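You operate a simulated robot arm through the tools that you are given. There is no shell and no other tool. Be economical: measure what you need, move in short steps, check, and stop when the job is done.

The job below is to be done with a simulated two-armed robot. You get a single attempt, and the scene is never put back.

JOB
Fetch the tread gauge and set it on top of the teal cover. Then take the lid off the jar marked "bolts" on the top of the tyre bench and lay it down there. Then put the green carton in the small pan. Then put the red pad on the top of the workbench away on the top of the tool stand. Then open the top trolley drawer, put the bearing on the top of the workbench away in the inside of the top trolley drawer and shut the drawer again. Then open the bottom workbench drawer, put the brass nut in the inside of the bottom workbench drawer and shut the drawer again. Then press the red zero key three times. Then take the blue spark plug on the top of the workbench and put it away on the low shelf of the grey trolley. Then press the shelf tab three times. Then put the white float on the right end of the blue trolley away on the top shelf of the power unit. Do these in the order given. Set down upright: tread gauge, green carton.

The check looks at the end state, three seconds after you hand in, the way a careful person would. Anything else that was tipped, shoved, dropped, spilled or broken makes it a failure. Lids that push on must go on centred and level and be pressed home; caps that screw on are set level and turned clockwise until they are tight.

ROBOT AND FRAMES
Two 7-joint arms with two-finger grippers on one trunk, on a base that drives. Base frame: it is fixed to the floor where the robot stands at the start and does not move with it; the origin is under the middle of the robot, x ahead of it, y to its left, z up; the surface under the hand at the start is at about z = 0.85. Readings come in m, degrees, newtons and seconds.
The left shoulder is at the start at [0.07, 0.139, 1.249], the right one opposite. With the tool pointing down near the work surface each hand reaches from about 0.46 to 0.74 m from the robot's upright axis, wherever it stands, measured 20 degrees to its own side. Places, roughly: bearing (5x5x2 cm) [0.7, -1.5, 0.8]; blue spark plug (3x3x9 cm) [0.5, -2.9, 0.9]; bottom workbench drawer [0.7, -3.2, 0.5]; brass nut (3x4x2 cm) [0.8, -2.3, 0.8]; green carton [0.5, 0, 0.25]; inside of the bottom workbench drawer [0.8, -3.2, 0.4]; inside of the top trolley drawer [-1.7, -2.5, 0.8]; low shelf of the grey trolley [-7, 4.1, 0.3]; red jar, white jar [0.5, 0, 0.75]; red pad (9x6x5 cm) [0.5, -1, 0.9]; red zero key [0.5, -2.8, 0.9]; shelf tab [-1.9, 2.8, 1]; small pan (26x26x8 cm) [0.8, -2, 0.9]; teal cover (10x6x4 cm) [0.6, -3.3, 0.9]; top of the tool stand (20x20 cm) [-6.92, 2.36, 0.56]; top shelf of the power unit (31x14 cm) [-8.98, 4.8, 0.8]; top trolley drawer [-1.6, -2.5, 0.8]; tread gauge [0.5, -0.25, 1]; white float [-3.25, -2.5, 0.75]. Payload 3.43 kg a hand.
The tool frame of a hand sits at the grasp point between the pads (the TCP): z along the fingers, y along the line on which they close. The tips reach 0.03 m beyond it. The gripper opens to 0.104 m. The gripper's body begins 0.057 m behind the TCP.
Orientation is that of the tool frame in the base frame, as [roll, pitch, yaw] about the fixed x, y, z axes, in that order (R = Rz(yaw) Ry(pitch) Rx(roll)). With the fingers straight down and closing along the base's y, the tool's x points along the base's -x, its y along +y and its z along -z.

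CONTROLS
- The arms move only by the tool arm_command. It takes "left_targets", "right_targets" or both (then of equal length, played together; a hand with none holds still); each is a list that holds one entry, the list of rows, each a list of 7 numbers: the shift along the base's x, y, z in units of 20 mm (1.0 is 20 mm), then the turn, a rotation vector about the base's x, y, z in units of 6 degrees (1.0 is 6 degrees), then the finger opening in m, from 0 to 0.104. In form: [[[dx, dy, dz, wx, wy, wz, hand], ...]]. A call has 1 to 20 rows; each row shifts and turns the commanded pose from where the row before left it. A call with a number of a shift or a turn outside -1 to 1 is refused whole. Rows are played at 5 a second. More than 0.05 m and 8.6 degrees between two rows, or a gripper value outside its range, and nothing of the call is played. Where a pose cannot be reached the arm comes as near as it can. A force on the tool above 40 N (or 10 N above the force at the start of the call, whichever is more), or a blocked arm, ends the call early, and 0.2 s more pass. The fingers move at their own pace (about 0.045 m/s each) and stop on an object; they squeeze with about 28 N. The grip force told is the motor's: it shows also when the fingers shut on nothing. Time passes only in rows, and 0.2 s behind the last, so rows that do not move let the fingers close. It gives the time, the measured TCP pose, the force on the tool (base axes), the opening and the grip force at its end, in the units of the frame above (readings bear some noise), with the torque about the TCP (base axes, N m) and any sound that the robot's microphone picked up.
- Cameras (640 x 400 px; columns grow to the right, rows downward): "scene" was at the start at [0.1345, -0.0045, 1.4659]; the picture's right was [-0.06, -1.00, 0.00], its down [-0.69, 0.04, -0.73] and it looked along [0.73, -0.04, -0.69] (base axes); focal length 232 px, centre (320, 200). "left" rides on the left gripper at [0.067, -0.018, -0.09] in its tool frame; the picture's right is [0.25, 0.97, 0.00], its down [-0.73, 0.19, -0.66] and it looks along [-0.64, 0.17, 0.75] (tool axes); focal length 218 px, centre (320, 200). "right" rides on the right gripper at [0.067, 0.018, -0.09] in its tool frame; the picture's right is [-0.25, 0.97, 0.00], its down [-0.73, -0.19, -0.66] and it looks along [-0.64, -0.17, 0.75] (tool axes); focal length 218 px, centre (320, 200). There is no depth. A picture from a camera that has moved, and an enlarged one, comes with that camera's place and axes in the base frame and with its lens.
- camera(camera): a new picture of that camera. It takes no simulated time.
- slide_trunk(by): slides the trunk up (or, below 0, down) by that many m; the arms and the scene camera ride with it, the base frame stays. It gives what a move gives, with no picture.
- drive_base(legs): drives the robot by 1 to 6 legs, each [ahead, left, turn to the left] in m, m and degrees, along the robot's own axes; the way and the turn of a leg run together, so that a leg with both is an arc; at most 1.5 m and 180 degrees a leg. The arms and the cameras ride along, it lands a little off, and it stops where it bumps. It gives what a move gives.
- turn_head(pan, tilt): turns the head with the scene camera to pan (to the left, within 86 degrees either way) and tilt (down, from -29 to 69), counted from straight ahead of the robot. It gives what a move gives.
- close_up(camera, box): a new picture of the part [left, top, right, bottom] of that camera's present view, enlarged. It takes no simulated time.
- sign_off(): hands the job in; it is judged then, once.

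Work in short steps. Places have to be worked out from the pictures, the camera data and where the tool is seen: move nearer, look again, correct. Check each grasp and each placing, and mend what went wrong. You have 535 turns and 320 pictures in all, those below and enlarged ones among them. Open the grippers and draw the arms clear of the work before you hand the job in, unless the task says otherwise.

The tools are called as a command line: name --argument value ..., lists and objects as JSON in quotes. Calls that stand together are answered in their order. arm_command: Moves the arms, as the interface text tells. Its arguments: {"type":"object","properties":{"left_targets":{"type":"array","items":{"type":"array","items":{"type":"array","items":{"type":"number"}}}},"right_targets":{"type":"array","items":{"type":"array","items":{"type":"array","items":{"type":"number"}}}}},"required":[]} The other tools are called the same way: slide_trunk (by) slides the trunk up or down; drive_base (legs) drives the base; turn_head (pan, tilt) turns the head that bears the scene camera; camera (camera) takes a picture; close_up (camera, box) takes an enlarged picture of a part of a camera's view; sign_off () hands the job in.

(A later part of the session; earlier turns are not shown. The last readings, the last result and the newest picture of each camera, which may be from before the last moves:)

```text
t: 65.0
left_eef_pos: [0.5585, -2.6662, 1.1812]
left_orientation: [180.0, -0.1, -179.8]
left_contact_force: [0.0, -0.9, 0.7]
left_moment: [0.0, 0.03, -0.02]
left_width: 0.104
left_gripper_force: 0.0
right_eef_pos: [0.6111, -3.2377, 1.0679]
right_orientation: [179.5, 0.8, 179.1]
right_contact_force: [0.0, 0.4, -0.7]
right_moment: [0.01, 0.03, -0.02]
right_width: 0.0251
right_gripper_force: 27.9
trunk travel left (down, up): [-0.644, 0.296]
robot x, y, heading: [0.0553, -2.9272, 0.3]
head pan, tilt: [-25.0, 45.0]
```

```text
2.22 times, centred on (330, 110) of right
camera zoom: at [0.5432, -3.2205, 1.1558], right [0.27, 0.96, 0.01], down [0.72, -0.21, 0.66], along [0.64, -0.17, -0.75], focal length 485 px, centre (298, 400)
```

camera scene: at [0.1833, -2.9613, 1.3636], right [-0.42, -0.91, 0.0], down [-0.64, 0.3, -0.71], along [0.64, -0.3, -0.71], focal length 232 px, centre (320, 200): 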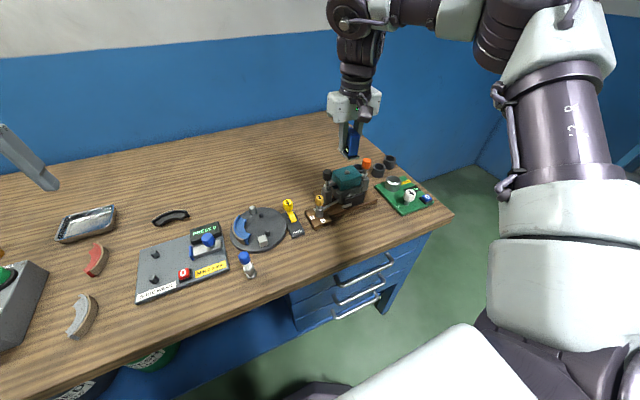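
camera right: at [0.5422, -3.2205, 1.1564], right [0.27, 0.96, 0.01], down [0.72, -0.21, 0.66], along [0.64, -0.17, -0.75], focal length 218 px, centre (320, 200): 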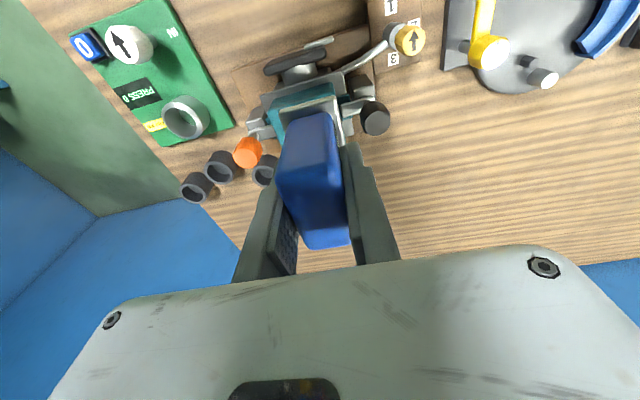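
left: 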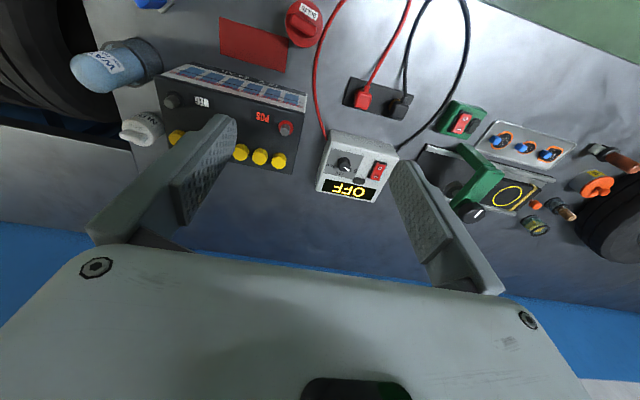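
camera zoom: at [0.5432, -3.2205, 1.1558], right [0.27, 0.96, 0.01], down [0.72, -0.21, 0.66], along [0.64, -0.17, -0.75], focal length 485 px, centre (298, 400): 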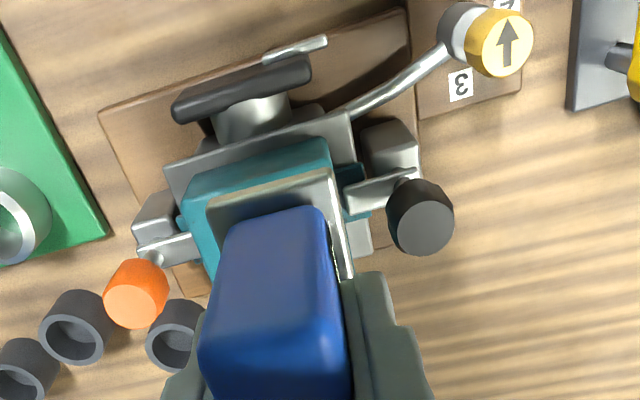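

close_up --camera "scene" --box '[340, 155, 395, 190]'

close_up --camera "left" --box '[0, 100, 250, 300]'

```text
11.43 times, centred on (368, 172) of scene
camera zoom: at [0.1833, -2.9613, 1.3636], right [-0.42, -0.91, 0.0], down [-0.64, 0.3, -0.71], along [0.64, -0.3, -0.71], focal length 2656 px, centre (-223, 514)
```

zoom: 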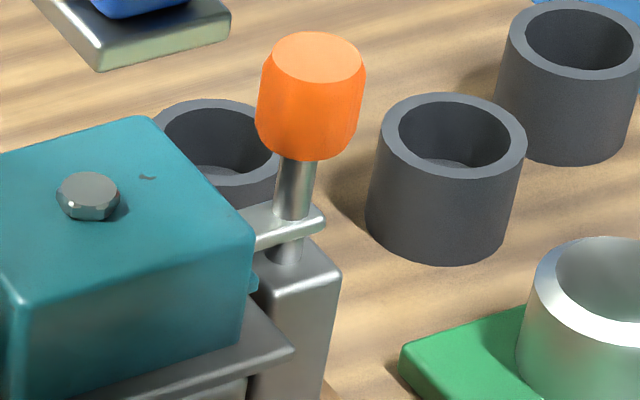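

```text
2.00 times, centred on (125, 200) of left
camera zoom: at [0.4909, -2.6837, 1.2713], right [-0.26, 0.97, 0.0], down [0.73, 0.19, 0.66], along [0.63, 0.17, -0.75], focal length 436 px, centre (710, 200)
```

zoom: 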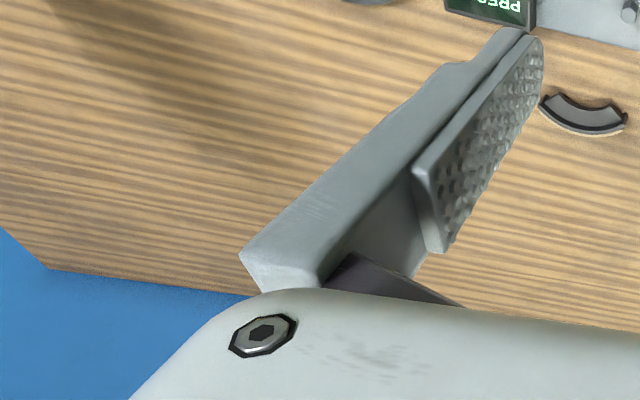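

The cover top has a small bolt head at its centre. To triangulate it I shift the hand 0.1 m to +y and view it beside the gauge.

arm_command --right_targets '[[[0, 1, 0, 0, 0, 0, 0], [0, 1, 0, 0, 0, 0, 0], [0, 1, 0, 0, 0, 0, 0], [0, 0.5, 0, 0, 0, 0, 0], [0, 0, 0, 0, 0, 0, 0]]]'

close_up --camera "right" --box '[130, 50, 370, 220]'

```text
t: 66.2
left_eef_pos: [0.5573, -2.6662, 1.1816]
left_orientation: [179.9, -0.1, -179.7]
left_contact_force: [-0.1, 0.3, -0.6]
left_moment: [0.02, 0.01, 0.02]
left_width: 0.1039
left_gripper_force: 0.1
right_eef_pos: [0.5909, -3.182, 1.0554]
right_orientation: [179.2, 1.0, 179.2]
right_contact_force: [-0.2, 0.0, -0.8]
right_moment: [0.01, 0.01, -0.04]
right_width: 0.0253
right_gripper_force: 28.0
right hand out of reach, approached as far as the arm can: row 1, 2, 3, 4
trunk travel left (down, up): [-0.644, 0.296]
robot x, y, heading: [0.0543, -2.9284, 0.2]
head pan, tilt: [-25.0, 45.0]
```

```text
2.35 times, centred on (250, 135) of right
camera zoom: at [0.5232, -3.1626, 1.1444], right [0.27, 0.96, 0.02], down [0.71, -0.21, 0.67], along [0.65, -0.17, -0.75], focal length 514 px, centre (485, 353)
```

zoom: 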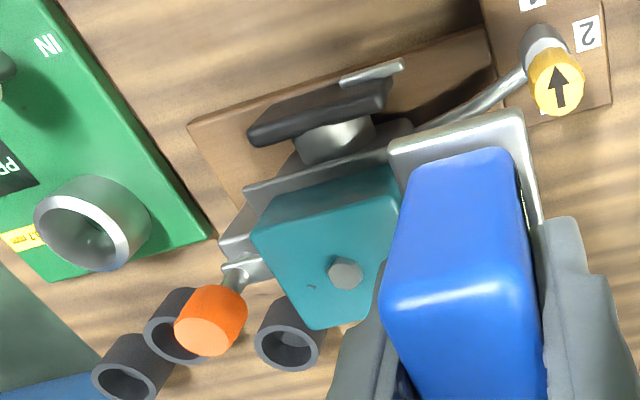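

Bolt ≈[0.627,-3.252,0.952]. I go above it at z≈1.045.

arm_command --right_targets '[[[0.4, -0.9, 0.3, 0, 0, 0, 0], [0.5, -0.9, 0, 0, 0, 0, 0], [0.5, -0.9, 0, 0, 0, 0, 0], [0.45, -0.8, 0, 0, 0, 0, 0], [0, 0, 0, 0, 0, 0, 0], [0, 0, 0, 0, 0, 0, 0]]]'

close_up --camera "scene" --box '[310, 130, 410, 220]'

close_up --camera "right" --box '[220, 50, 440, 220]'

```text
t: 67.6
left_eef_pos: [0.558, -2.6672, 1.182]
left_orientation: [-180.0, -0.2, -179.9]
left_contact_force: [-0.2, -0.9, -0.1]
left_moment: [0.0, 0.0, -0.03]
left_width: 0.1041
left_gripper_force: 0.2
right_eef_pos: [0.6209, -3.2522, 1.0595]
right_orientation: [179.3, 1.0, 179.1]
right_contact_force: [-0.1, 0.7, -0.7]
right_moment: [-0.03, 0.03, -0.04]
right_width: 0.0254
right_gripper_force: 27.8
right hand out of reach, approached as far as the arm can: row 2, 4
trunk travel left (down, up): [-0.644, 0.296]
robot x, y, heading: [0.0586, -2.9248, 0.1]
head pan, tilt: [-25.0, 45.0]
```

```text
4.44 times, centred on (360, 175) of scene
camera zoom: at [0.1827, -2.9613, 1.3636], right [-0.42, -0.91, 0.0], down [-0.64, 0.3, -0.71], along [0.64, -0.3, -0.71], focal length 1033 px, centre (142, 311)
```

zoom: 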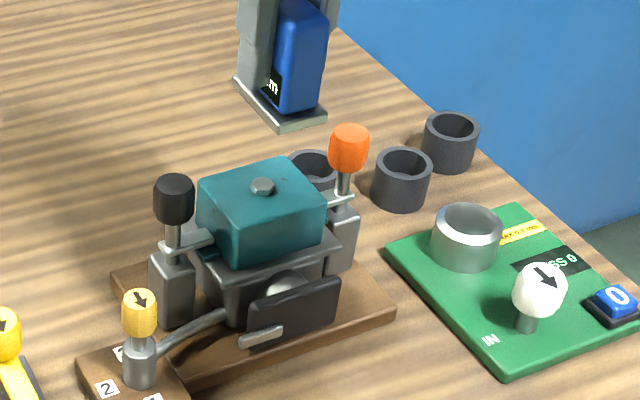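

```text
2.35 times, centred on (330, 135) of right
camera zoom: at [0.5528, -3.2348, 1.1475], right [0.27, 0.96, 0.01], down [0.72, -0.21, 0.67], along [0.65, -0.17, -0.75], focal length 514 px, centre (296, 353)
```

zoom: 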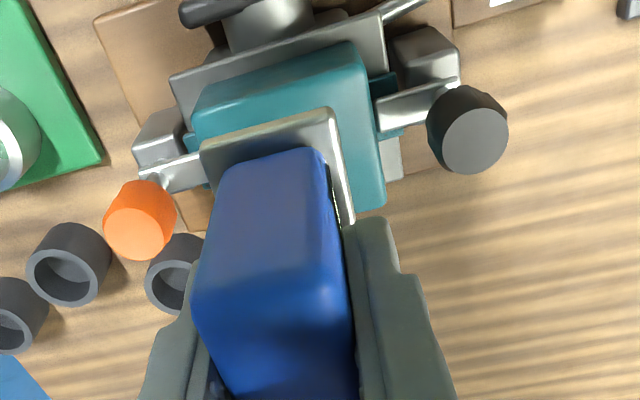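

Plate bottom is ≈0.044 below the TCP. I adjust x by +7 mm and lower toward z=1.01.

arm_command --right_targets '[[[0.35, 0, -0.5, 0, 0, 0, 0], [0, 0, -0.5, 0, 0, 0, 0], [0, 0, -0.5, 0, 0, 0, 0], [0, 0, -0.5, 0, 0, 0, 0], [0, 0, -0.45, 0, 0, 0, 0], [0, 0, 0, 0, 0, 0, 0]]]'

close_up --camera "scene" --box '[320, 130, 400, 200]'

close_up --camera "right" --box '[220, 50, 440, 220]'

```text
t: 69.0
left_eef_pos: [0.5568, -2.6667, 1.1831]
left_orientation: [-179.9, -0.1, -179.8]
left_contact_force: [0.4, 0.2, 0.3]
left_moment: [-0.01, -0.02, 0.0]
left_width: 0.104
left_gripper_force: 0.1
right_eef_pos: [0.6265, -3.2521, 1.0104]
right_orientation: [179.4, 0.6, 179.1]
right_contact_force: [0.2, 0.9, -0.6]
right_moment: [0.0, -0.02, 0.03]
right_width: 0.0249
right_gripper_force: 28.2
trunk travel left (down, up): [-0.644, 0.296]
robot x, y, heading: [0.055, -2.9282, 0.6]
head pan, tilt: [-25.0, 45.0]
```

```text
5.71 times, centred on (360, 165) of scene
camera zoom: at [0.1827, -2.9613, 1.3637], right [-0.42, -0.91, 0.0], down [-0.64, 0.3, -0.71], along [0.64, -0.3, -0.71], focal length 1328 px, centre (91, 400)
```

zoom: 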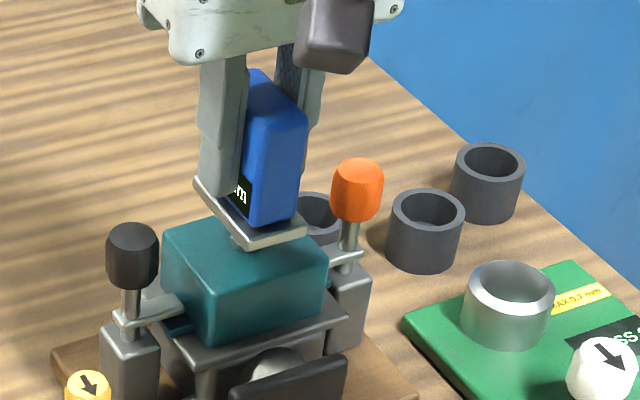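

```text
2.35 times, centred on (330, 135) of right
camera zoom: at [0.5601, -3.2339, 1.0986], right [0.27, 0.96, 0.01], down [0.72, -0.21, 0.66], along [0.64, -0.17, -0.75], focal length 514 px, centre (296, 353)
```

zoom: 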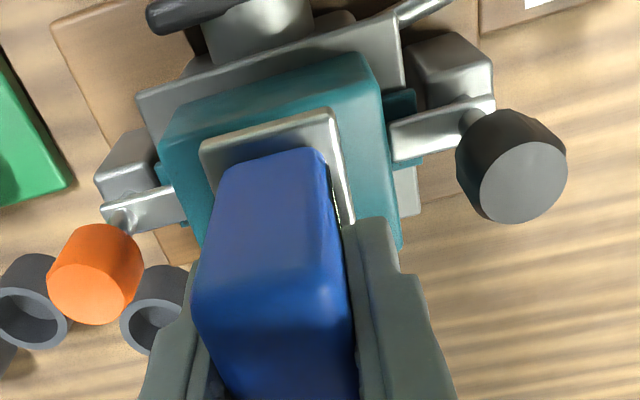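

arm_command --right_targets '[[[0, 0, -0.2, 0, 0, 0, 0], [0, 0, -0.2, 0, 0, 0, 0], [0, 0, -0.2, 0, 0, 0, 0], [0, 0, 0, 0, 0, 0, 0]]]'

close_up --camera "scene" --box '[335, 145, 385, 195]'

```text
t: 70.0
left_eef_pos: [0.5581, -2.667, 1.1818]
left_orientation: [180.0, 0.0, -179.8]
left_contact_force: [0.4, -0.5, 0.0]
left_moment: [0.01, 0.01, 0.0]
left_width: 0.104
left_gripper_force: 0.0
right_eef_pos: [0.627, -3.2513, 0.9974]
right_orientation: [179.4, 0.8, 179.1]
right_contact_force: [0.6, 0.0, 0.0]
right_moment: [0.02, 0.02, -0.02]
right_width: 0.0251
right_gripper_force: 28.0
trunk travel left (down, up): [-0.644, 0.296]
robot x, y, heading: [0.06, -2.9267, 0.2]
head pan, tilt: [-25.0, 45.0]
```

```text
8.00 times, centred on (360, 170) of scene
camera zoom: at [0.1827, -2.9614, 1.3636], right [-0.42, -0.91, 0.0], down [-0.64, 0.3, -0.71], along [0.64, -0.3, -0.71], focal length 1860 px, centre (0, 440)
```

zoom: 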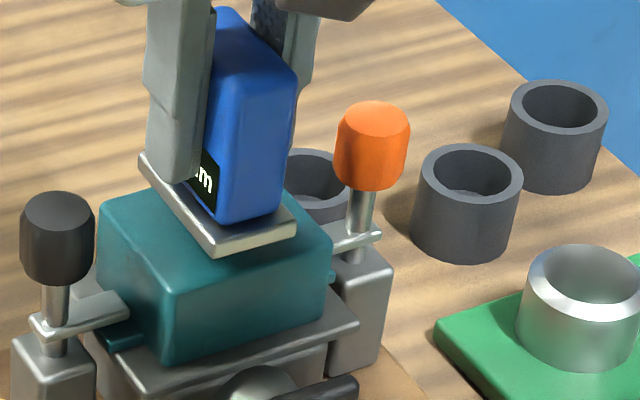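

arm_command --right_targets '[[[0, 0, -0.1, 0, 0, 0, 0], [0, 0, -0.1, 0, 0, 0, 0], [0, 0, 0, 0, 0, 0, 0]]]'

arm_command --right_targets '[[[0, 0, -0.1, 0, 0, 0, 0], [0, 0, 0, 0, 0, 0, 0]]]'

arm_command --right_targets '[[[0, 0, -0.1, 0, 0, 0, 0], [0, 0, 0, 0, 0, 0, 0]]]'

```text
t: 70.8
left_eef_pos: [0.5571, -2.666, 1.1815]
left_orientation: [180.0, -0.1, -179.7]
left_contact_force: [-0.3, 0.2, 0.2]
left_moment: [-0.04, 0.0, -0.04]
left_width: 0.1042
left_gripper_force: 0.1
right_eef_pos: [0.628, -3.2505, 0.9943]
right_orientation: [179.3, 0.7, 179.1]
right_contact_force: [0.8, 0.5, -0.5]
right_moment: [0.01, 0.0, 0.01]
right_width: 0.0251
right_gripper_force: 28.4
trunk travel left (down, up): [-0.644, 0.296]
robot x, y, heading: [0.0553, -2.933, 0.2]
head pan, tilt: [-25.0, 45.0]
```

```text
t: 71.4
left_eef_pos: [0.5571, -2.6668, 1.1818]
left_orientation: [-180.0, -0.1, -179.8]
left_contact_force: [-0.3, 0.0, 0.6]
left_moment: [-0.02, -0.01, -0.01]
left_width: 0.1039
left_gripper_force: 0.0
right_eef_pos: [0.6276, -3.2505, 0.9922]
right_orientation: [179.4, 0.6, 179.2]
right_contact_force: [-0.1, 0.2, -0.9]
right_moment: [-0.01, -0.01, 0.03]
right_width: 0.0252
right_gripper_force: 28.1
trunk travel left (down, up): [-0.644, 0.296]
robot x, y, heading: [0.0555, -2.9298, 0.2]
head pan, tilt: [-25.0, 45.0]
```

```text
t: 72.0
left_eef_pos: [0.5573, -2.6668, 1.1819]
left_orientation: [-179.9, -0.2, -179.9]
left_contact_force: [-0.2, -0.5, 0.0]
left_moment: [0.02, 0.0, -0.02]
left_width: 0.1038
left_gripper_force: 0.0
right_eef_pos: [0.628, -3.2502, 0.9902]
right_orientation: [179.4, 0.7, 179.2]
right_contact_force: [0.1, 0.3, -0.4]
right_moment: [0.02, -0.01, -0.01]
right_width: 0.0247
right_gripper_force: 28.4
trunk travel left (down, up): [-0.644, 0.296]
robot x, y, heading: [0.0559, -2.9282, 0.3]
head pan, tilt: [-25.0, 45.0]
```

arm_command --right_targets '[[[0, 0, -0.1, 0, 0, 0, 0], [0, 0, 0, 0, 0, 0, 0]]]'

arm_command --right_targets '[[[0, 0, -0.1, 0, 0, 0, 0], [0, 0, 0, 0, 0, 0, 0]]]'

close_up --camera "scene" --box '[335, 145, 385, 195]'

```text
t: 72.6
left_eef_pos: [0.5572, -2.6669, 1.181]
left_orientation: [-179.9, -0.1, -179.8]
left_contact_force: [0.0, -0.6, 0.0]
left_moment: [-0.01, 0.0, 0.0]
left_width: 0.1041
left_gripper_force: 0.0
right_eef_pos: [0.6277, -3.2505, 0.9879]
right_orientation: [179.4, 0.7, 179.1]
right_contact_force: [-0.4, -0.4, 0.5]
right_moment: [-0.01, -0.01, 0.03]
right_width: 0.0249
right_gripper_force: 27.9
trunk travel left (down, up): [-0.644, 0.296]
robot x, y, heading: [0.0583, -2.9261, 0.0]
head pan, tilt: [-25.0, 45.0]
```

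```text
t: 73.2
left_eef_pos: [0.5584, -2.6666, 1.1823]
left_orientation: [-180.0, -0.1, -179.8]
left_contact_force: [-0.8, 0.2, -0.5]
left_moment: [0.0, -0.02, -0.03]
left_width: 0.1039
left_gripper_force: 0.1
right_eef_pos: [0.6272, -3.251, 0.9865]
right_orientation: [179.3, 0.7, 179.1]
right_contact_force: [0.4, 0.9, 0.2]
right_moment: [0.0, -0.01, -0.01]
right_width: 0.0251
right_gripper_force: 28.4
trunk travel left (down, up): [-0.644, 0.296]
robot x, y, heading: [0.0549, -2.9273, 0.4]
head pan, tilt: [-25.0, 45.0]
```

```text
8.00 times, centred on (360, 170) of scene
camera zoom: at [0.1827, -2.9613, 1.3636], right [-0.42, -0.91, 0.0], down [-0.64, 0.3, -0.71], along [0.64, -0.3, -0.71], focal length 1860 px, centre (0, 440)
```

zoom: 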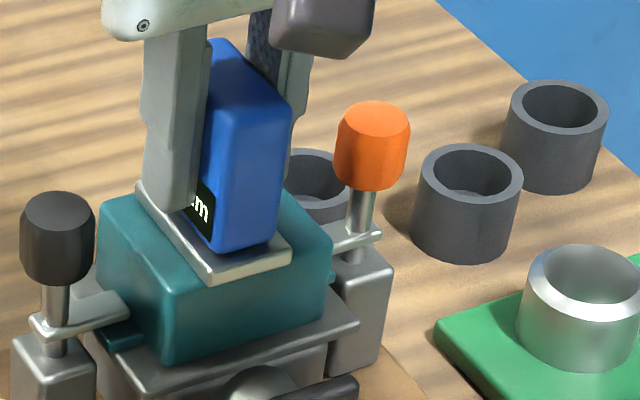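

arm_command --right_targets '[[[0, 0, -0.1, 0, 0, 0, 0], [0, 0, 0, 0, 0, 0, 0]]]'

arm_command --right_targets '[[[0, 0, -0.1, 0, 0, 0, 0], [0, 0, 0, 0, 0, 0, 0]]]'

close_up --camera "scene" --box '[335, 145, 385, 195]'

```text
t: 73.8
left_eef_pos: [0.5565, -2.6651, 1.1823]
left_orientation: [-179.9, 0.0, -179.9]
left_contact_force: [0.5, -0.2, 0.4]
left_moment: [-0.02, 0.01, -0.02]
left_width: 0.104
left_gripper_force: 0.0
right_eef_pos: [0.6269, -3.2514, 0.9866]
right_orientation: [179.6, 1.0, 179.1]
right_contact_force: [2.9, -3.5, 14.9]
right_moment: [-0.32, 0.18, 0.08]
right_width: 0.0251
right_gripper_force: 28.1
trunk travel left (down, up): [-0.644, 0.296]
robot x, y, heading: [0.0582, -2.9247, 0.3]
head pan, tilt: [-25.0, 45.0]
```

```text
t: 74.4
left_eef_pos: [0.5548, -2.6649, 1.1841]
left_orientation: [-179.8, 0.2, -179.7]
left_contact_force: [-0.7, -0.1, 0.1]
left_moment: [0.03, -0.02, 0.0]
left_width: 0.104
left_gripper_force: 0.1
right_eef_pos: [0.6268, -3.2495, 0.9864]
right_orientation: [179.5, 1.2, 179.1]
right_contact_force: [6.0, -5.4, 33.1]
right_moment: [-0.51, 0.33, 0.08]
right_width: 0.0246
right_gripper_force: 28.1
trunk travel left (down, up): [-0.644, 0.296]
robot x, y, heading: [0.0537, -2.9312, 0.3]
head pan, tilt: [-25.0, 45.0]
```

```text
8.00 times, centred on (360, 170) of scene
camera zoom: at [0.1795, -2.9597, 1.3644], right [-0.42, -0.91, 0.0], down [-0.64, 0.3, -0.71], along [0.64, -0.3, -0.71], focal length 1860 px, centre (0, 440)
```

zoom: 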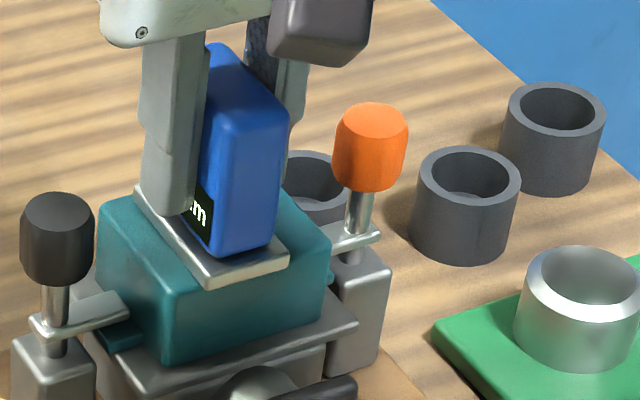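

Contact at TCP z≈0.9865 with 33 N: the gauge is seated. I ease the force by 3 mm and open the fingers gently.

arm_command --right_targets '[[[0, 0, 0.1, 0, 0, 0, 0], [0, 0, 0.08, 0, 0, 0, 0], [0, 0, 0, 0, 0, 0, 0]]]'

```text
t: 75.2
left_eef_pos: [0.5573, -2.6645, 1.1814]
left_orientation: [-179.9, 0.1, -179.8]
left_contact_force: [0.8, 0.5, 0.2]
left_moment: [0.03, -0.01, 0.02]
left_width: 0.104
left_gripper_force: 0.2
right_eef_pos: [0.6265, -3.2495, 0.985]
right_orientation: [179.5, 0.7, 179.2]
right_contact_force: [5.0, 1.0, 14.7]
right_moment: [-0.2, -0.15, 0.08]
right_width: 0.025
right_gripper_force: 27.9
trunk travel left (down, up): [-0.644, 0.296]
robot x, y, heading: [0.0559, -2.9234, 0.4]
head pan, tilt: [-25.0, 45.0]
```

arm_command --right_targets '[[[0, 0, 0.06, 0, 0, 0, 0], [0, 0, 0, 0, 0, 0, 0]]]'

```text
t: 75.8
left_eef_pos: [0.5567, -2.6664, 1.1811]
left_orientation: [-180.0, 0.0, -179.8]
left_contact_force: [0.3, -1.3, -0.7]
left_moment: [0.02, -0.02, -0.01]
left_width: 0.1039
left_gripper_force: 0.1
right_eef_pos: [0.6258, -3.2518, 0.9862]
right_orientation: [179.4, 0.5, 179.1]
right_contact_force: [-0.3, 1.2, 3.1]
right_moment: [0.03, -0.01, -0.02]
right_width: 0.0248
right_gripper_force: 28.6
trunk travel left (down, up): [-0.644, 0.296]
robot x, y, heading: [0.0559, -2.9274, 0.2]
head pan, tilt: [-25.0, 45.0]
```

Force is down to 3 N; opening a little at a time, up to 0.045 so the fingers don't reach the lever knobs.

arm_command --right_targets '[[[0, 0, 0, 0, 0, 0, 0.03], [0, 0, 0, 0, 0, 0, 0.036], [0, 0, 0, 0, 0, 0, 0.042], [0, 0, 0, 0, 0, 0, 0.045]]]'

close_up --camera "scene" --box '[335, 145, 385, 195]'

close_up --camera "right" --box '[220, 50, 440, 250]'

```text
t: 76.8
left_eef_pos: [0.5572, -2.6674, 1.1815]
left_orientation: [179.9, -0.1, -179.8]
left_contact_force: [0.5, 0.0, -0.3]
left_moment: [0.02, -0.01, 0.01]
left_width: 0.1042
left_gripper_force: 0.1
right_eef_pos: [0.6278, -3.2515, 0.9871]
right_orientation: [179.5, 0.8, 179.1]
right_contact_force: [0.2, -0.1, 0.2]
right_moment: [-0.04, 0.01, -0.02]
right_width: 0.0448
right_gripper_force: 0.0
trunk travel left (down, up): [-0.644, 0.296]
robot x, y, heading: [0.0576, -2.9283, 0.2]
head pan, tilt: [-25.0, 45.0]
```

```text
8.00 times, centred on (360, 170) of scene
camera zoom: at [0.1826, -2.9613, 1.3637], right [-0.42, -0.91, 0.0], down [-0.64, 0.3, -0.71], along [0.64, -0.3, -0.71], focal length 1860 px, centre (0, 440)
```

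zoom: 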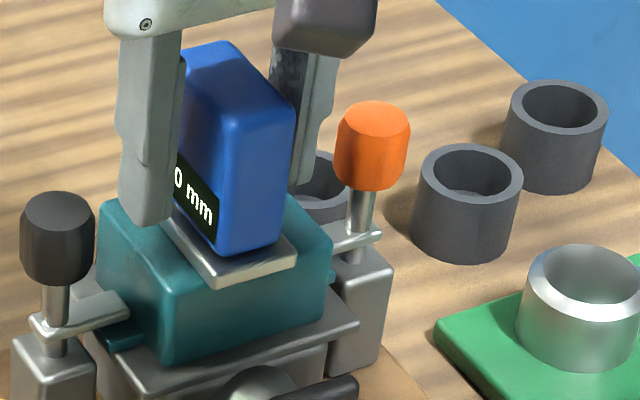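

```text
2.00 times, centred on (330, 150) of right
camera zoom: at [0.56, -3.2334, 1.0753], right [0.27, 0.96, 0.01], down [0.72, -0.21, 0.66], along [0.64, -0.17, -0.75], focal length 436 px, centre (300, 300)
```

zoom: 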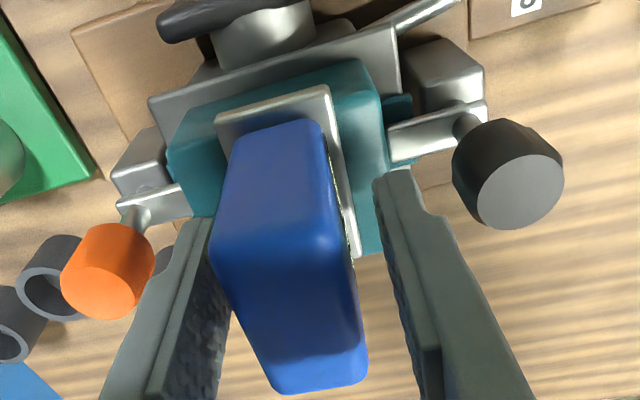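

Gauge stands on the cover, fingers clear. Raise straight up.

arm_command --right_targets '[[[0, 0, 0.5, 0, 0, 0, 0.045], [0, 0, 0.7, 0, 0, 0, 0.045], [0, 0, 1, 0, 0, 0, 0.045], [0, 0, 1, 0, 0, 0, 0.045], [0, 0, 1, 0, 0, 0, 0.045], [0, 0, 1, 0, 0, 0, 0.045], [0, 0, 0, 0, 0, 0, 0.045]]]'

close_up --camera "scene" --box '[315, 120, 415, 210]'

close_up --camera "scene" --box '[130, 190, 310, 310]'

```text
t: 78.4
left_eef_pos: [0.5568, -2.6662, 1.1814]
left_orientation: [-180.0, -0.2, -179.8]
left_contact_force: [0.5, -0.2, -1.1]
left_moment: [0.0, 0.01, -0.01]
left_width: 0.104
left_gripper_force: 0.1
right_eef_pos: [0.6085, -3.2554, 1.0789]
right_orientation: [179.4, 0.8, 179.1]
right_contact_force: [0.3, 0.4, 0.0]
right_moment: [0.01, 0.04, 0.0]
right_width: 0.0452
right_gripper_force: 0.0
right hand out of reach, approached as far as the arm can: row 4, 5, 6
trunk travel left (down, up): [-0.644, 0.296]
robot x, y, heading: [0.0551, -2.9259, 0.3]
head pan, tilt: [-25.0, 45.0]
```

```text
4.44 times, centred on (365, 165) of scene
camera zoom: at [0.1832, -2.9614, 1.3636], right [-0.42, -0.91, 0.0], down [-0.64, 0.3, -0.71], along [0.64, -0.3, -0.71], focal length 1033 px, centre (120, 356)
```

zoom: 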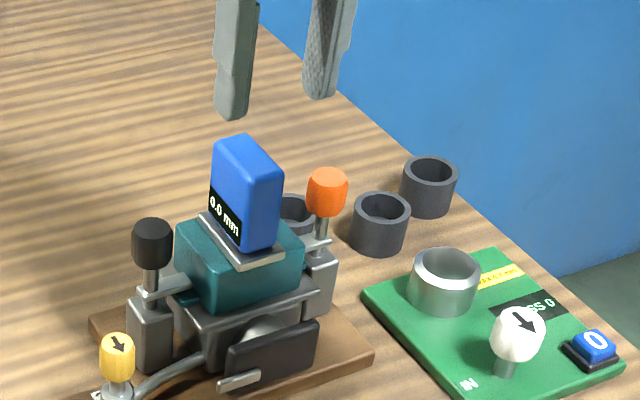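

```text
3.33 times, centred on (220, 250) of scene
camera zoom: at [0.1832, -2.9614, 1.3636], right [-0.42, -0.91, 0.0], down [-0.64, 0.3, -0.71], along [0.64, -0.3, -0.71], focal length 775 px, centre (653, 33)
```

zoom: 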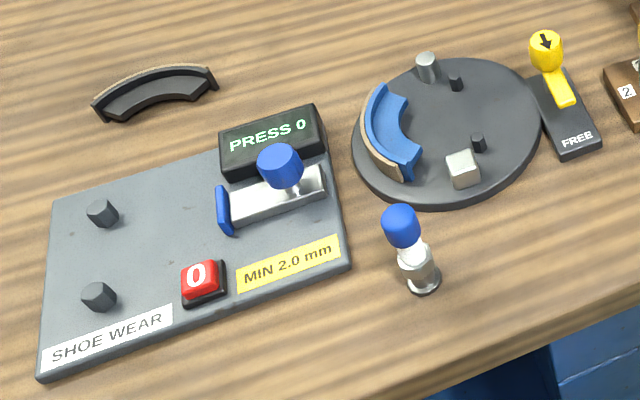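

Gauge placed well. Next the bolts jar: I back off, strafe left to y≈-0.22 and look at the tyre bench.

drive_base --legs '[[-0.45, 0, -0.2], [0, 1.35, 0], [0, 1.36, 0]]'

turn_head --pan 20 --tilt 45

camera --camera "scene"

```text
t: 93.8
left_eef_pos: [0.0349, 0.0352, 1.1829]
left_orientation: [-180.0, -0.1, -178.7]
left_contact_force: [-0.4, 0.3, 0.2]
left_moment: [0.0, 0.01, 0.0]
left_width: 0.104
left_gripper_force: 0.1
right_eef_pos: [0.0973, -0.552, 1.0793]
right_orientation: [179.4, 1.0, -179.9]
right_contact_force: [0.0, -0.2, -0.8]
right_moment: [0.03, -0.01, -0.02]
right_width: 0.0449
right_gripper_force: 0.0
trunk travel left (down, up): [-0.644, 0.296]
robot x, y, heading: [-0.4613, -0.2369, 1.2]
head pan, tilt: [-25.0, 45.0]
```

```text
t: 94.9
left_eef_pos: [0.0344, 0.0357, 1.1828]
left_orientation: [-180.0, 0.0, -178.8]
left_contact_force: [0.2, 0.1, -1.4]
left_moment: [0.0, -0.03, 0.02]
left_width: 0.1041
left_gripper_force: 0.2
right_eef_pos: [0.0969, -0.5525, 1.0798]
right_orientation: [179.3, 0.9, -179.9]
right_contact_force: [0.8, 0.0, 0.6]
right_moment: [0.01, 0.03, 0.02]
right_width: 0.0452
right_gripper_force: 0.1
trunk travel left (down, up): [-0.644, 0.296]
robot x, y, heading: [-0.4629, -0.2329, 1.2]
head pan, tilt: [20.0, 45.0]
```

```text
276 pictures are left
camera scene: at [-0.3331, -0.2033, 1.3637], right [0.36, -0.93, 0.0], down [-0.66, -0.26, -0.71], along [0.66, 0.26, -0.71], focal length 232 px, centre (320, 200)
```

scene: 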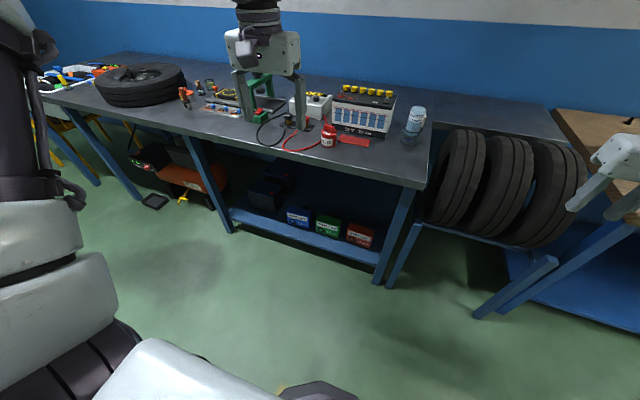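

drive_base --legs '[[0.38, 0, -1.2]]'

camera --camera "left"

close_up --camera "scene" --box '[220, 180, 420, 320]'

```text
t: 97.4
left_eef_pos: [0.4291, 0.0247, 1.1829]
left_orientation: [179.9, 0.0, 179.7]
left_contact_force: [-0.5, 0.5, -0.2]
left_moment: [-0.02, -0.01, -0.01]
left_width: 0.1037
left_gripper_force: 0.1
right_eef_pos: [0.4745, -0.5641, 1.0806]
right_orientation: [179.4, 1.0, 178.5]
right_contact_force: [-0.1, -0.2, 0.3]
right_moment: [0.0, 0.01, 0.04]
right_width: 0.045
right_gripper_force: 0.1
trunk travel left (down, up): [-0.644, 0.296]
robot x, y, heading: [-0.0737, -0.2344, -0.4]
head pan, tilt: [20.0, 45.0]
```

```text
275 pictures are left
camera left: at [0.3617, 0.0084, 1.272], right [-0.25, 0.97, 0.0], down [0.73, 0.19, 0.66], along [0.64, 0.16, -0.75], focal length 218 px, centre (320, 200)
```

left: 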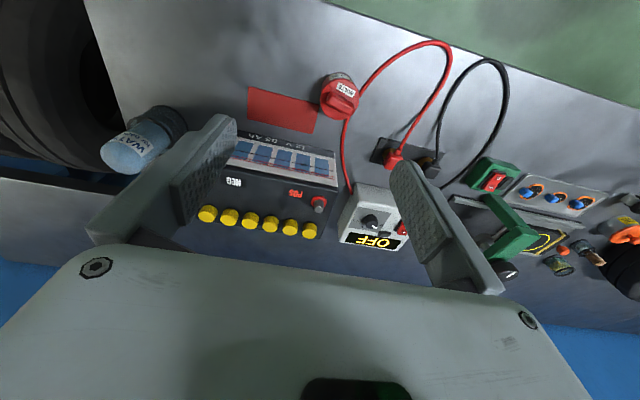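

```text
2.86 times, centred on (320, 250) of scene
camera zoom: at [0.0542, -0.2038, 1.3638], right [0.34, -0.94, 0.0], down [-0.67, -0.24, -0.71], along [0.67, 0.24, -0.71], focal length 664 px, centre (320, 57)
```

zoom: 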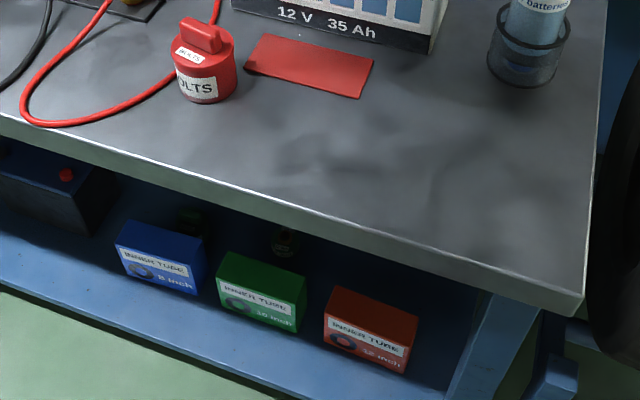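

close_up --camera "left" --box '[290, 50, 400, 140]'

close_up --camera "scene" --box '[260, 180, 310, 220]'

```text
4.44 times, centred on (345, 95) of left
camera zoom: at [0.3617, 0.0084, 1.272], right [-0.25, 0.97, 0.0], down [0.73, 0.19, 0.66], along [0.64, 0.16, -0.75], focal length 970 px, centre (209, 667)
```

zoom: 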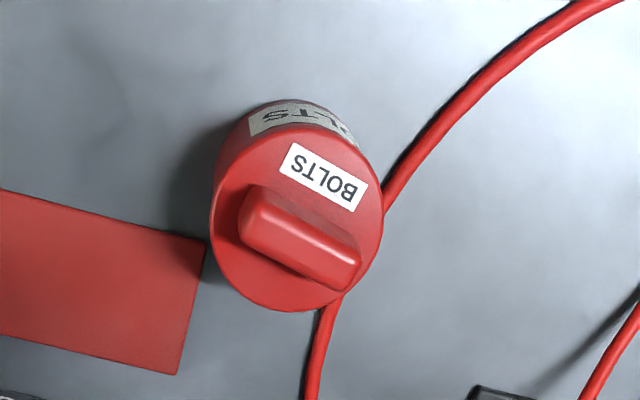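

```text
10.00 times, centred on (285, 200) of scene
camera zoom: at [0.0542, -0.2038, 1.3638], right [0.34, -0.94, 0.0], down [-0.67, -0.24, -0.71], along [0.67, 0.24, -0.71], focal length 2324 px, centre (670, 200)
```

zoom: 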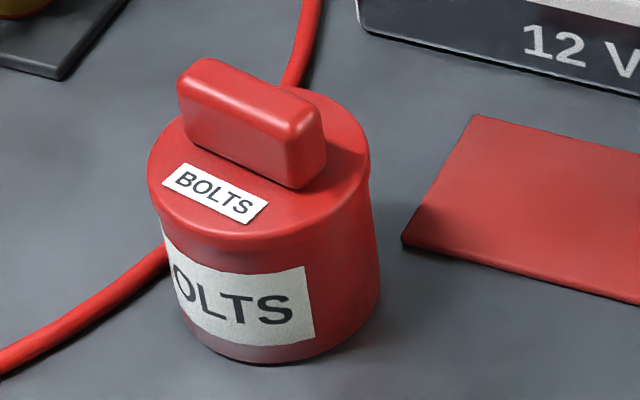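

The lid has a bar handle running at ~76° from x, so I need the closing direction along x. Turning the robot in place to heading 60° puts the right hand over the jar with a small yaw; I raise the trunk first for clearance.

slide_trunk --by 0.08

drive_base --legs '[[0, 0, 60]]'

camera --camera "right"

```text
t: 98.5
left_eef_pos: [0.4295, 0.0249, 1.262]
left_orientation: [179.9, 0.0, 179.7]
left_contact_force: [0.0, -0.2, -0.6]
left_moment: [0.01, 0.0, 0.0]
left_width: 0.104
left_gripper_force: 0.0
right_eef_pos: [0.4755, -0.5641, 1.1592]
right_orientation: [179.5, 0.8, 178.5]
right_contact_force: [-0.1, 0.4, 0.6]
right_moment: [0.04, 0.03, 0.0]
right_width: 0.0449
right_gripper_force: 0.0
trunk travel left (down, up): [-0.724, 0.216]
robot x, y, heading: [-0.0729, -0.2299, -0.6]
head pan, tilt: [20.0, 45.0]
```

```text
t: 101.6
left_eef_pos: [-0.0542, 0.3323, 1.2625]
left_orientation: [179.9, -0.1, -119.3]
left_contact_force: [-0.4, -0.7, -0.2]
left_moment: [0.02, -0.02, -0.02]
left_width: 0.1041
left_gripper_force: 0.1
right_eef_pos: [0.4835, 0.0884, 1.1585]
right_orientation: [179.4, 0.9, -120.4]
right_contact_force: [0.1, 0.0, 0.1]
right_moment: [0.02, 0.02, 0.01]
right_width: 0.0449
right_gripper_force: 0.0
trunk travel left (down, up): [-0.724, 0.216]
robot x, y, heading: [-0.076, -0.2303, 60.7]
head pan, tilt: [20.0, 45.0]
```

```text
271 pictures are left
camera right: at [0.4356, 0.0378, 1.2478], right [-0.71, 0.71, 0.02], down [0.53, 0.52, 0.67], along [0.46, 0.48, -0.75], focal length 218 px, centre (320, 200)
```

right: 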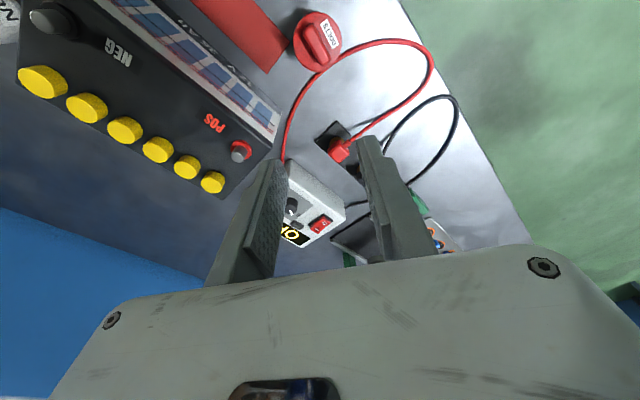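

arm_command --right_targets '[[[-0.275, -0.26, -0.9, 0, 0, 0.46, 0.05], [-0.275, -0.26, -0.9, 0, 0, 0.46, 0.05], [-0.275, -0.26, -0.9, 0, 0, 0.46, 0.05], [-0.275, -0.26, -0.9, 0, 0, 0.46, 0.05], [-0.275, -0.26, -0.9, 0, 0, 0.46, 0.05], [0, 0, -0.9, 0, 0, 0.45, 0.05], [0, 0, -0.9, 0, 0, 0, 0.05], [0, 0, 0, 0, 0, 0, 0.05]]]'

close_up --camera "right" --box '[220, 0, 440, 240]'

```text
t: 103.4
left_eef_pos: [-0.0533, 0.3328, 1.2626]
left_orientation: [180.0, -0.1, -119.3]
left_contact_force: [0.8, 0.2, 0.5]
left_moment: [0.03, 0.05, -0.01]
left_width: 0.1042
left_gripper_force: 0.3
right_eef_pos: [0.4541, 0.0629, 1.0338]
right_orientation: [179.4, 0.9, -103.9]
right_contact_force: [-0.2, -0.3, -0.2]
right_moment: [0.03, 0.02, 0.01]
right_width: 0.05
right_gripper_force: 0.1
trunk travel left (down, up): [-0.724, 0.216]
robot x, y, heading: [-0.0716, -0.2306, 60.9]
head pan, tilt: [20.0, 45.0]
```

```text
1.67 times, centred on (330, 120) of right
camera zoom: at [0.4237, 0.0009, 1.1216], right [-0.88, 0.48, 0.01], down [0.36, 0.65, 0.67], along [0.31, 0.59, -0.75], focal length 364 px, centre (303, 333)
```

zoom: 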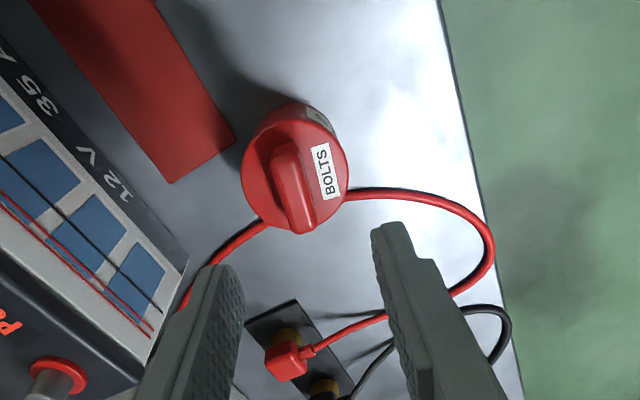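

arm_command --right_targets '[[[0.25, -0.1, -0.9, 0, 0, -0.4, 0.05], [0, 0, -0.9, 0, 0, 0, 0.05], [0, 0, -0.9, 0, 0, 0, 0.05], [0, 0, -0.9, 0, 0, 0, 0.05], [0, 0, -0.6, 0, 0, 0, 0.05], [0, 0, 0, 0, 0, 0, 0.05]]]'

camera --camera "right"

```text
t: 104.8
left_eef_pos: [-0.0539, 0.333, 1.2619]
left_orientation: [180.0, -0.1, -119.3]
left_contact_force: [0.8, -0.1, 0.5]
left_moment: [-0.03, 0.01, -0.02]
left_width: 0.1038
left_gripper_force: 0.2
right_eef_pos: [0.4591, 0.0605, 0.9496]
right_orientation: [179.4, 1.1, -106.3]
right_contact_force: [-0.4, 0.8, -0.2]
right_moment: [0.01, -0.02, 0.05]
right_width: 0.05
right_gripper_force: 0.1
trunk travel left (down, up): [-0.724, 0.216]
robot x, y, heading: [-0.073, -0.2313, 60.6]
head pan, tilt: [20.0, 45.0]
```

```text
269 pictures are left
camera right: at [0.4257, -0.0009, 1.0376], right [-0.86, 0.51, 0.02], down [0.39, 0.63, 0.67], along [0.33, 0.58, -0.75], focal length 218 px, centre (320, 200)
```

right: 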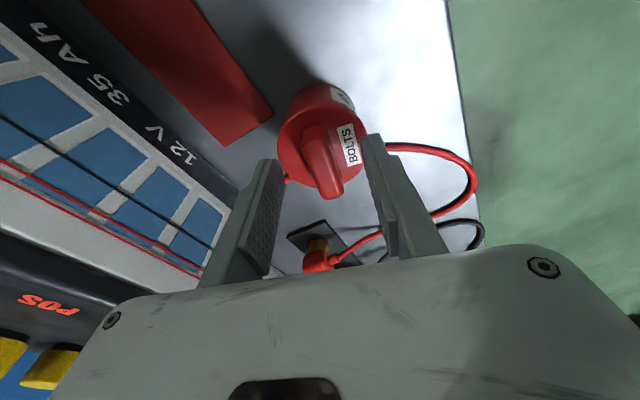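

Bar is between the fingers. Lower 4 mm and close.

arm_command --right_targets '[[[0, 0, -0.2, 0, 0, 0, 0.05], [0, 0, 0, 0, 0, 0, 0.0], [0, 0, 0, 0, 0, 0, 0.0], [0, 0, 0, 0, 0, 0, 0.0], [0, 0, 0, 0, 0, 0, 0.0], [0, 0, 0, 0, 0, 0, 0.0]]]'

camera --camera "right"

```text
t: 106.2
left_eef_pos: [-0.0539, 0.3331, 1.2623]
left_orientation: [179.9, 0.0, -119.3]
left_contact_force: [0.3, -0.3, -0.6]
left_moment: [0.01, -0.01, 0.0]
left_width: 0.1038
left_gripper_force: 0.0
right_eef_pos: [0.4599, 0.0606, 0.9456]
right_orientation: [179.4, 0.9, -106.4]
right_contact_force: [0.0, -0.1, -0.5]
right_moment: [-0.03, -0.01, 0.02]
right_width: 0.0149
right_gripper_force: 27.9
trunk travel left (down, up): [-0.724, 0.216]
robot x, y, heading: [-0.0781, -0.2302, 60.8]
head pan, tilt: [20.0, 45.0]
heard: snap
```

```text
268 pictures are left
camera right: at [0.4261, -0.0007, 1.034], right [-0.86, 0.51, 0.01], down [0.39, 0.63, 0.67], along [0.33, 0.58, -0.75], focal length 218 px, centre (320, 200)
```

right: 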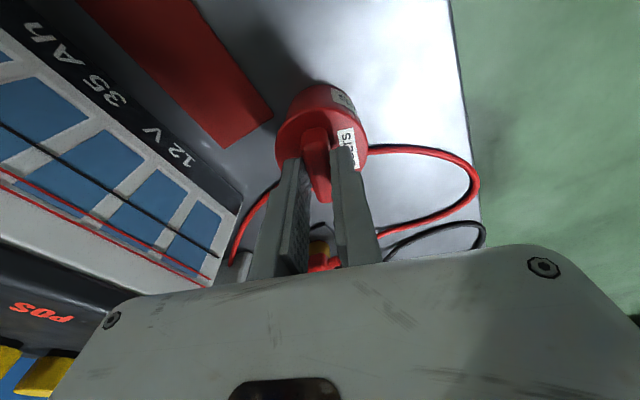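

A snap was heard; likely the lid let go as it was squeezed. I lift slowly 2 cm and look.

arm_command --right_targets '[[[0, 0, 0.2, 0, 0, 0, 0], [0, 0, 0.3, 0, 0, 0, 0], [0, 0, 0.3, 0, 0, 0, 0], [0, 0, 0.4, 0, 0, 0, 0], [0, 0, 0, 0, 0, 0, 0]]]'

turn_head --pan -25 --tilt 45

camera --camera "scene"

```text
t: 107.4
left_eef_pos: [-0.0547, 0.3338, 1.2624]
left_orientation: [-180.0, 0.0, -119.3]
left_contact_force: [0.6, -0.1, -0.5]
left_moment: [-0.03, 0.04, -0.01]
left_width: 0.1043
left_gripper_force: 0.0
right_eef_pos: [0.4616, 0.0594, 0.9708]
right_orientation: [179.4, 0.9, -106.2]
right_contact_force: [-0.4, -0.4, -0.5]
right_moment: [0.0, -0.01, 0.0]
right_width: 0.0147
right_gripper_force: 27.8
trunk travel left (down, up): [-0.724, 0.216]
robot x, y, heading: [-0.0725, -0.2295, 60.8]
head pan, tilt: [20.0, 45.0]
```

```text
t: 108.5
left_eef_pos: [-0.0534, 0.3335, 1.2621]
left_orientation: [-180.0, -0.1, -119.3]
left_contact_force: [-0.2, -0.2, 0.4]
left_moment: [0.0, 0.0, 0.02]
left_width: 0.1039
left_gripper_force: 0.0
right_eef_pos: [0.4608, 0.0613, 0.9699]
right_orientation: [179.4, 0.8, -106.3]
right_contact_force: [0.1, -0.2, -0.7]
right_moment: [-0.01, 0.02, 0.0]
right_width: 0.0148
right_gripper_force: 27.7
trunk travel left (down, up): [-0.724, 0.216]
robot x, y, heading: [-0.0747, -0.2318, 60.8]
head pan, tilt: [-25.0, 45.0]
```

```text
267 pictures are left
camera scene: at [0.0188, -0.1393, 1.4436], right [0.58, -0.81, 0.0], down [-0.57, -0.41, -0.71], along [0.57, 0.41, -0.71], focal length 232 px, centre (320, 200)
```

scene: 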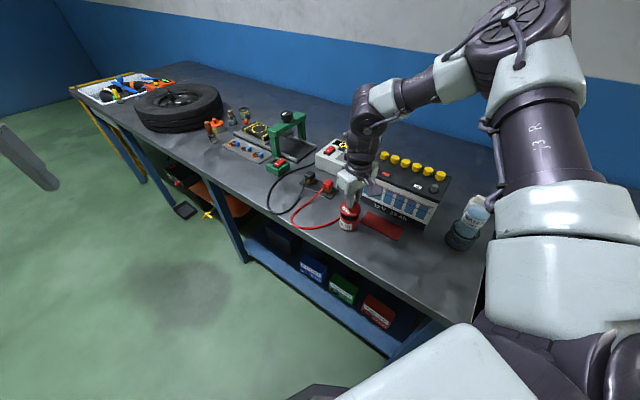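

close_up --camera "scene" --box '[310, 150, 400, 250]'

```text
4.00 times, centred on (355, 200) of scene
camera zoom: at [0.0188, -0.1393, 1.4436], right [0.58, -0.81, 0.0], down [-0.57, -0.41, -0.71], along [0.57, 0.41, -0.71], focal length 930 px, centre (180, 200)
```

zoom: 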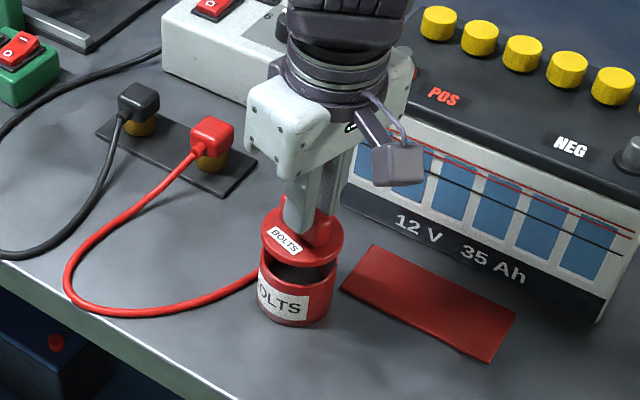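

Lid came off cleanly; jar stays. I lift to 1.03 and carry the lid toward the free patch at about [0.42,-0.09].

arm_command --right_targets '[[[0, 0, 1, 0, 0, 0, 0], [0, 0, 1, 0, 0, 0, 0], [0, 0, 1, 0, 0, 0, 0], [-0.26, -0.95, 0, 0, 0, -0.5, 0], [-0.26, -0.95, 0, 0, 0, -0.5, 0], [-0.26, -0.95, 0, 0, 0, -0.5, 0], [-0.26, -0.95, 0, 0, 0, -0.5, 0], [-0.26, -0.95, 0, 0, 0, -0.5, 0], [-0.26, -0.95, 0, 0, 0, -0.5, 0], [-0.26, -0.95, 0, 0, 0, -0.5, 0], [-0.26, -0.95, 0, 0, 0, -0.5, 0], [0, 0, 0, 0, 0, 0, 0]]]'

camera --camera "right"

camera --camera "scene"

```text
t: 111.2
left_eef_pos: [-0.0542, 0.3333, 1.2626]
left_orientation: [180.0, -0.1, -119.3]
left_contact_force: [-0.1, -0.5, -0.5]
left_moment: [-0.02, -0.01, 0.02]
left_width: 0.104
left_gripper_force: 0.1
right_eef_pos: [0.4204, -0.0929, 1.0299]
right_orientation: [179.4, 0.9, -130.3]
right_contact_force: [0.1, 0.0, 1.2]
right_moment: [-0.01, 0.0, -0.01]
right_width: 0.0147
right_gripper_force: 28.1
trunk travel left (down, up): [-0.724, 0.216]
robot x, y, heading: [-0.0725, -0.2299, 61.0]
head pan, tilt: [-25.0, 45.0]
```

```text
265 pictures are left
camera right: at [0.3644, -0.134, 1.1178], right [-0.57, 0.82, 0.01], down [0.62, 0.42, 0.67], along [0.54, 0.39, -0.75], focal length 218 px, centre (320, 200)
```

right: 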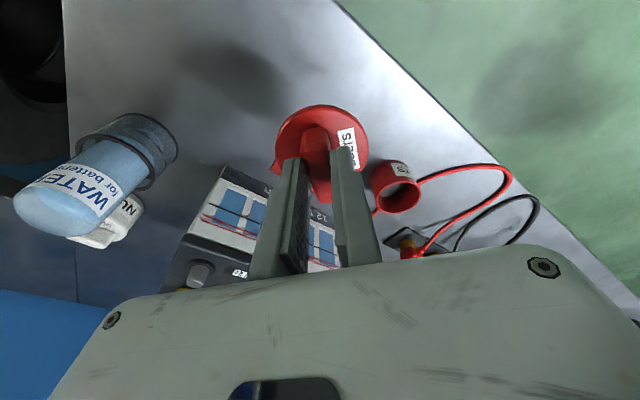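

```text
264 pictures are left
camera scene: at [0.0189, -0.1388, 1.4436], right [0.58, -0.81, 0.0], down [-0.57, -0.41, -0.71], along [0.57, 0.41, -0.71], focal length 232 px, centre (320, 200)
```

scene: 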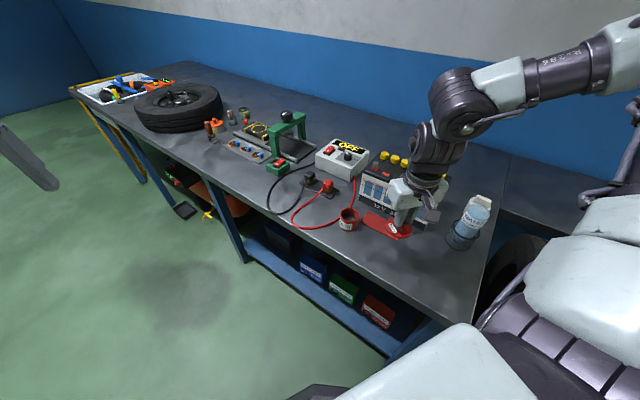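

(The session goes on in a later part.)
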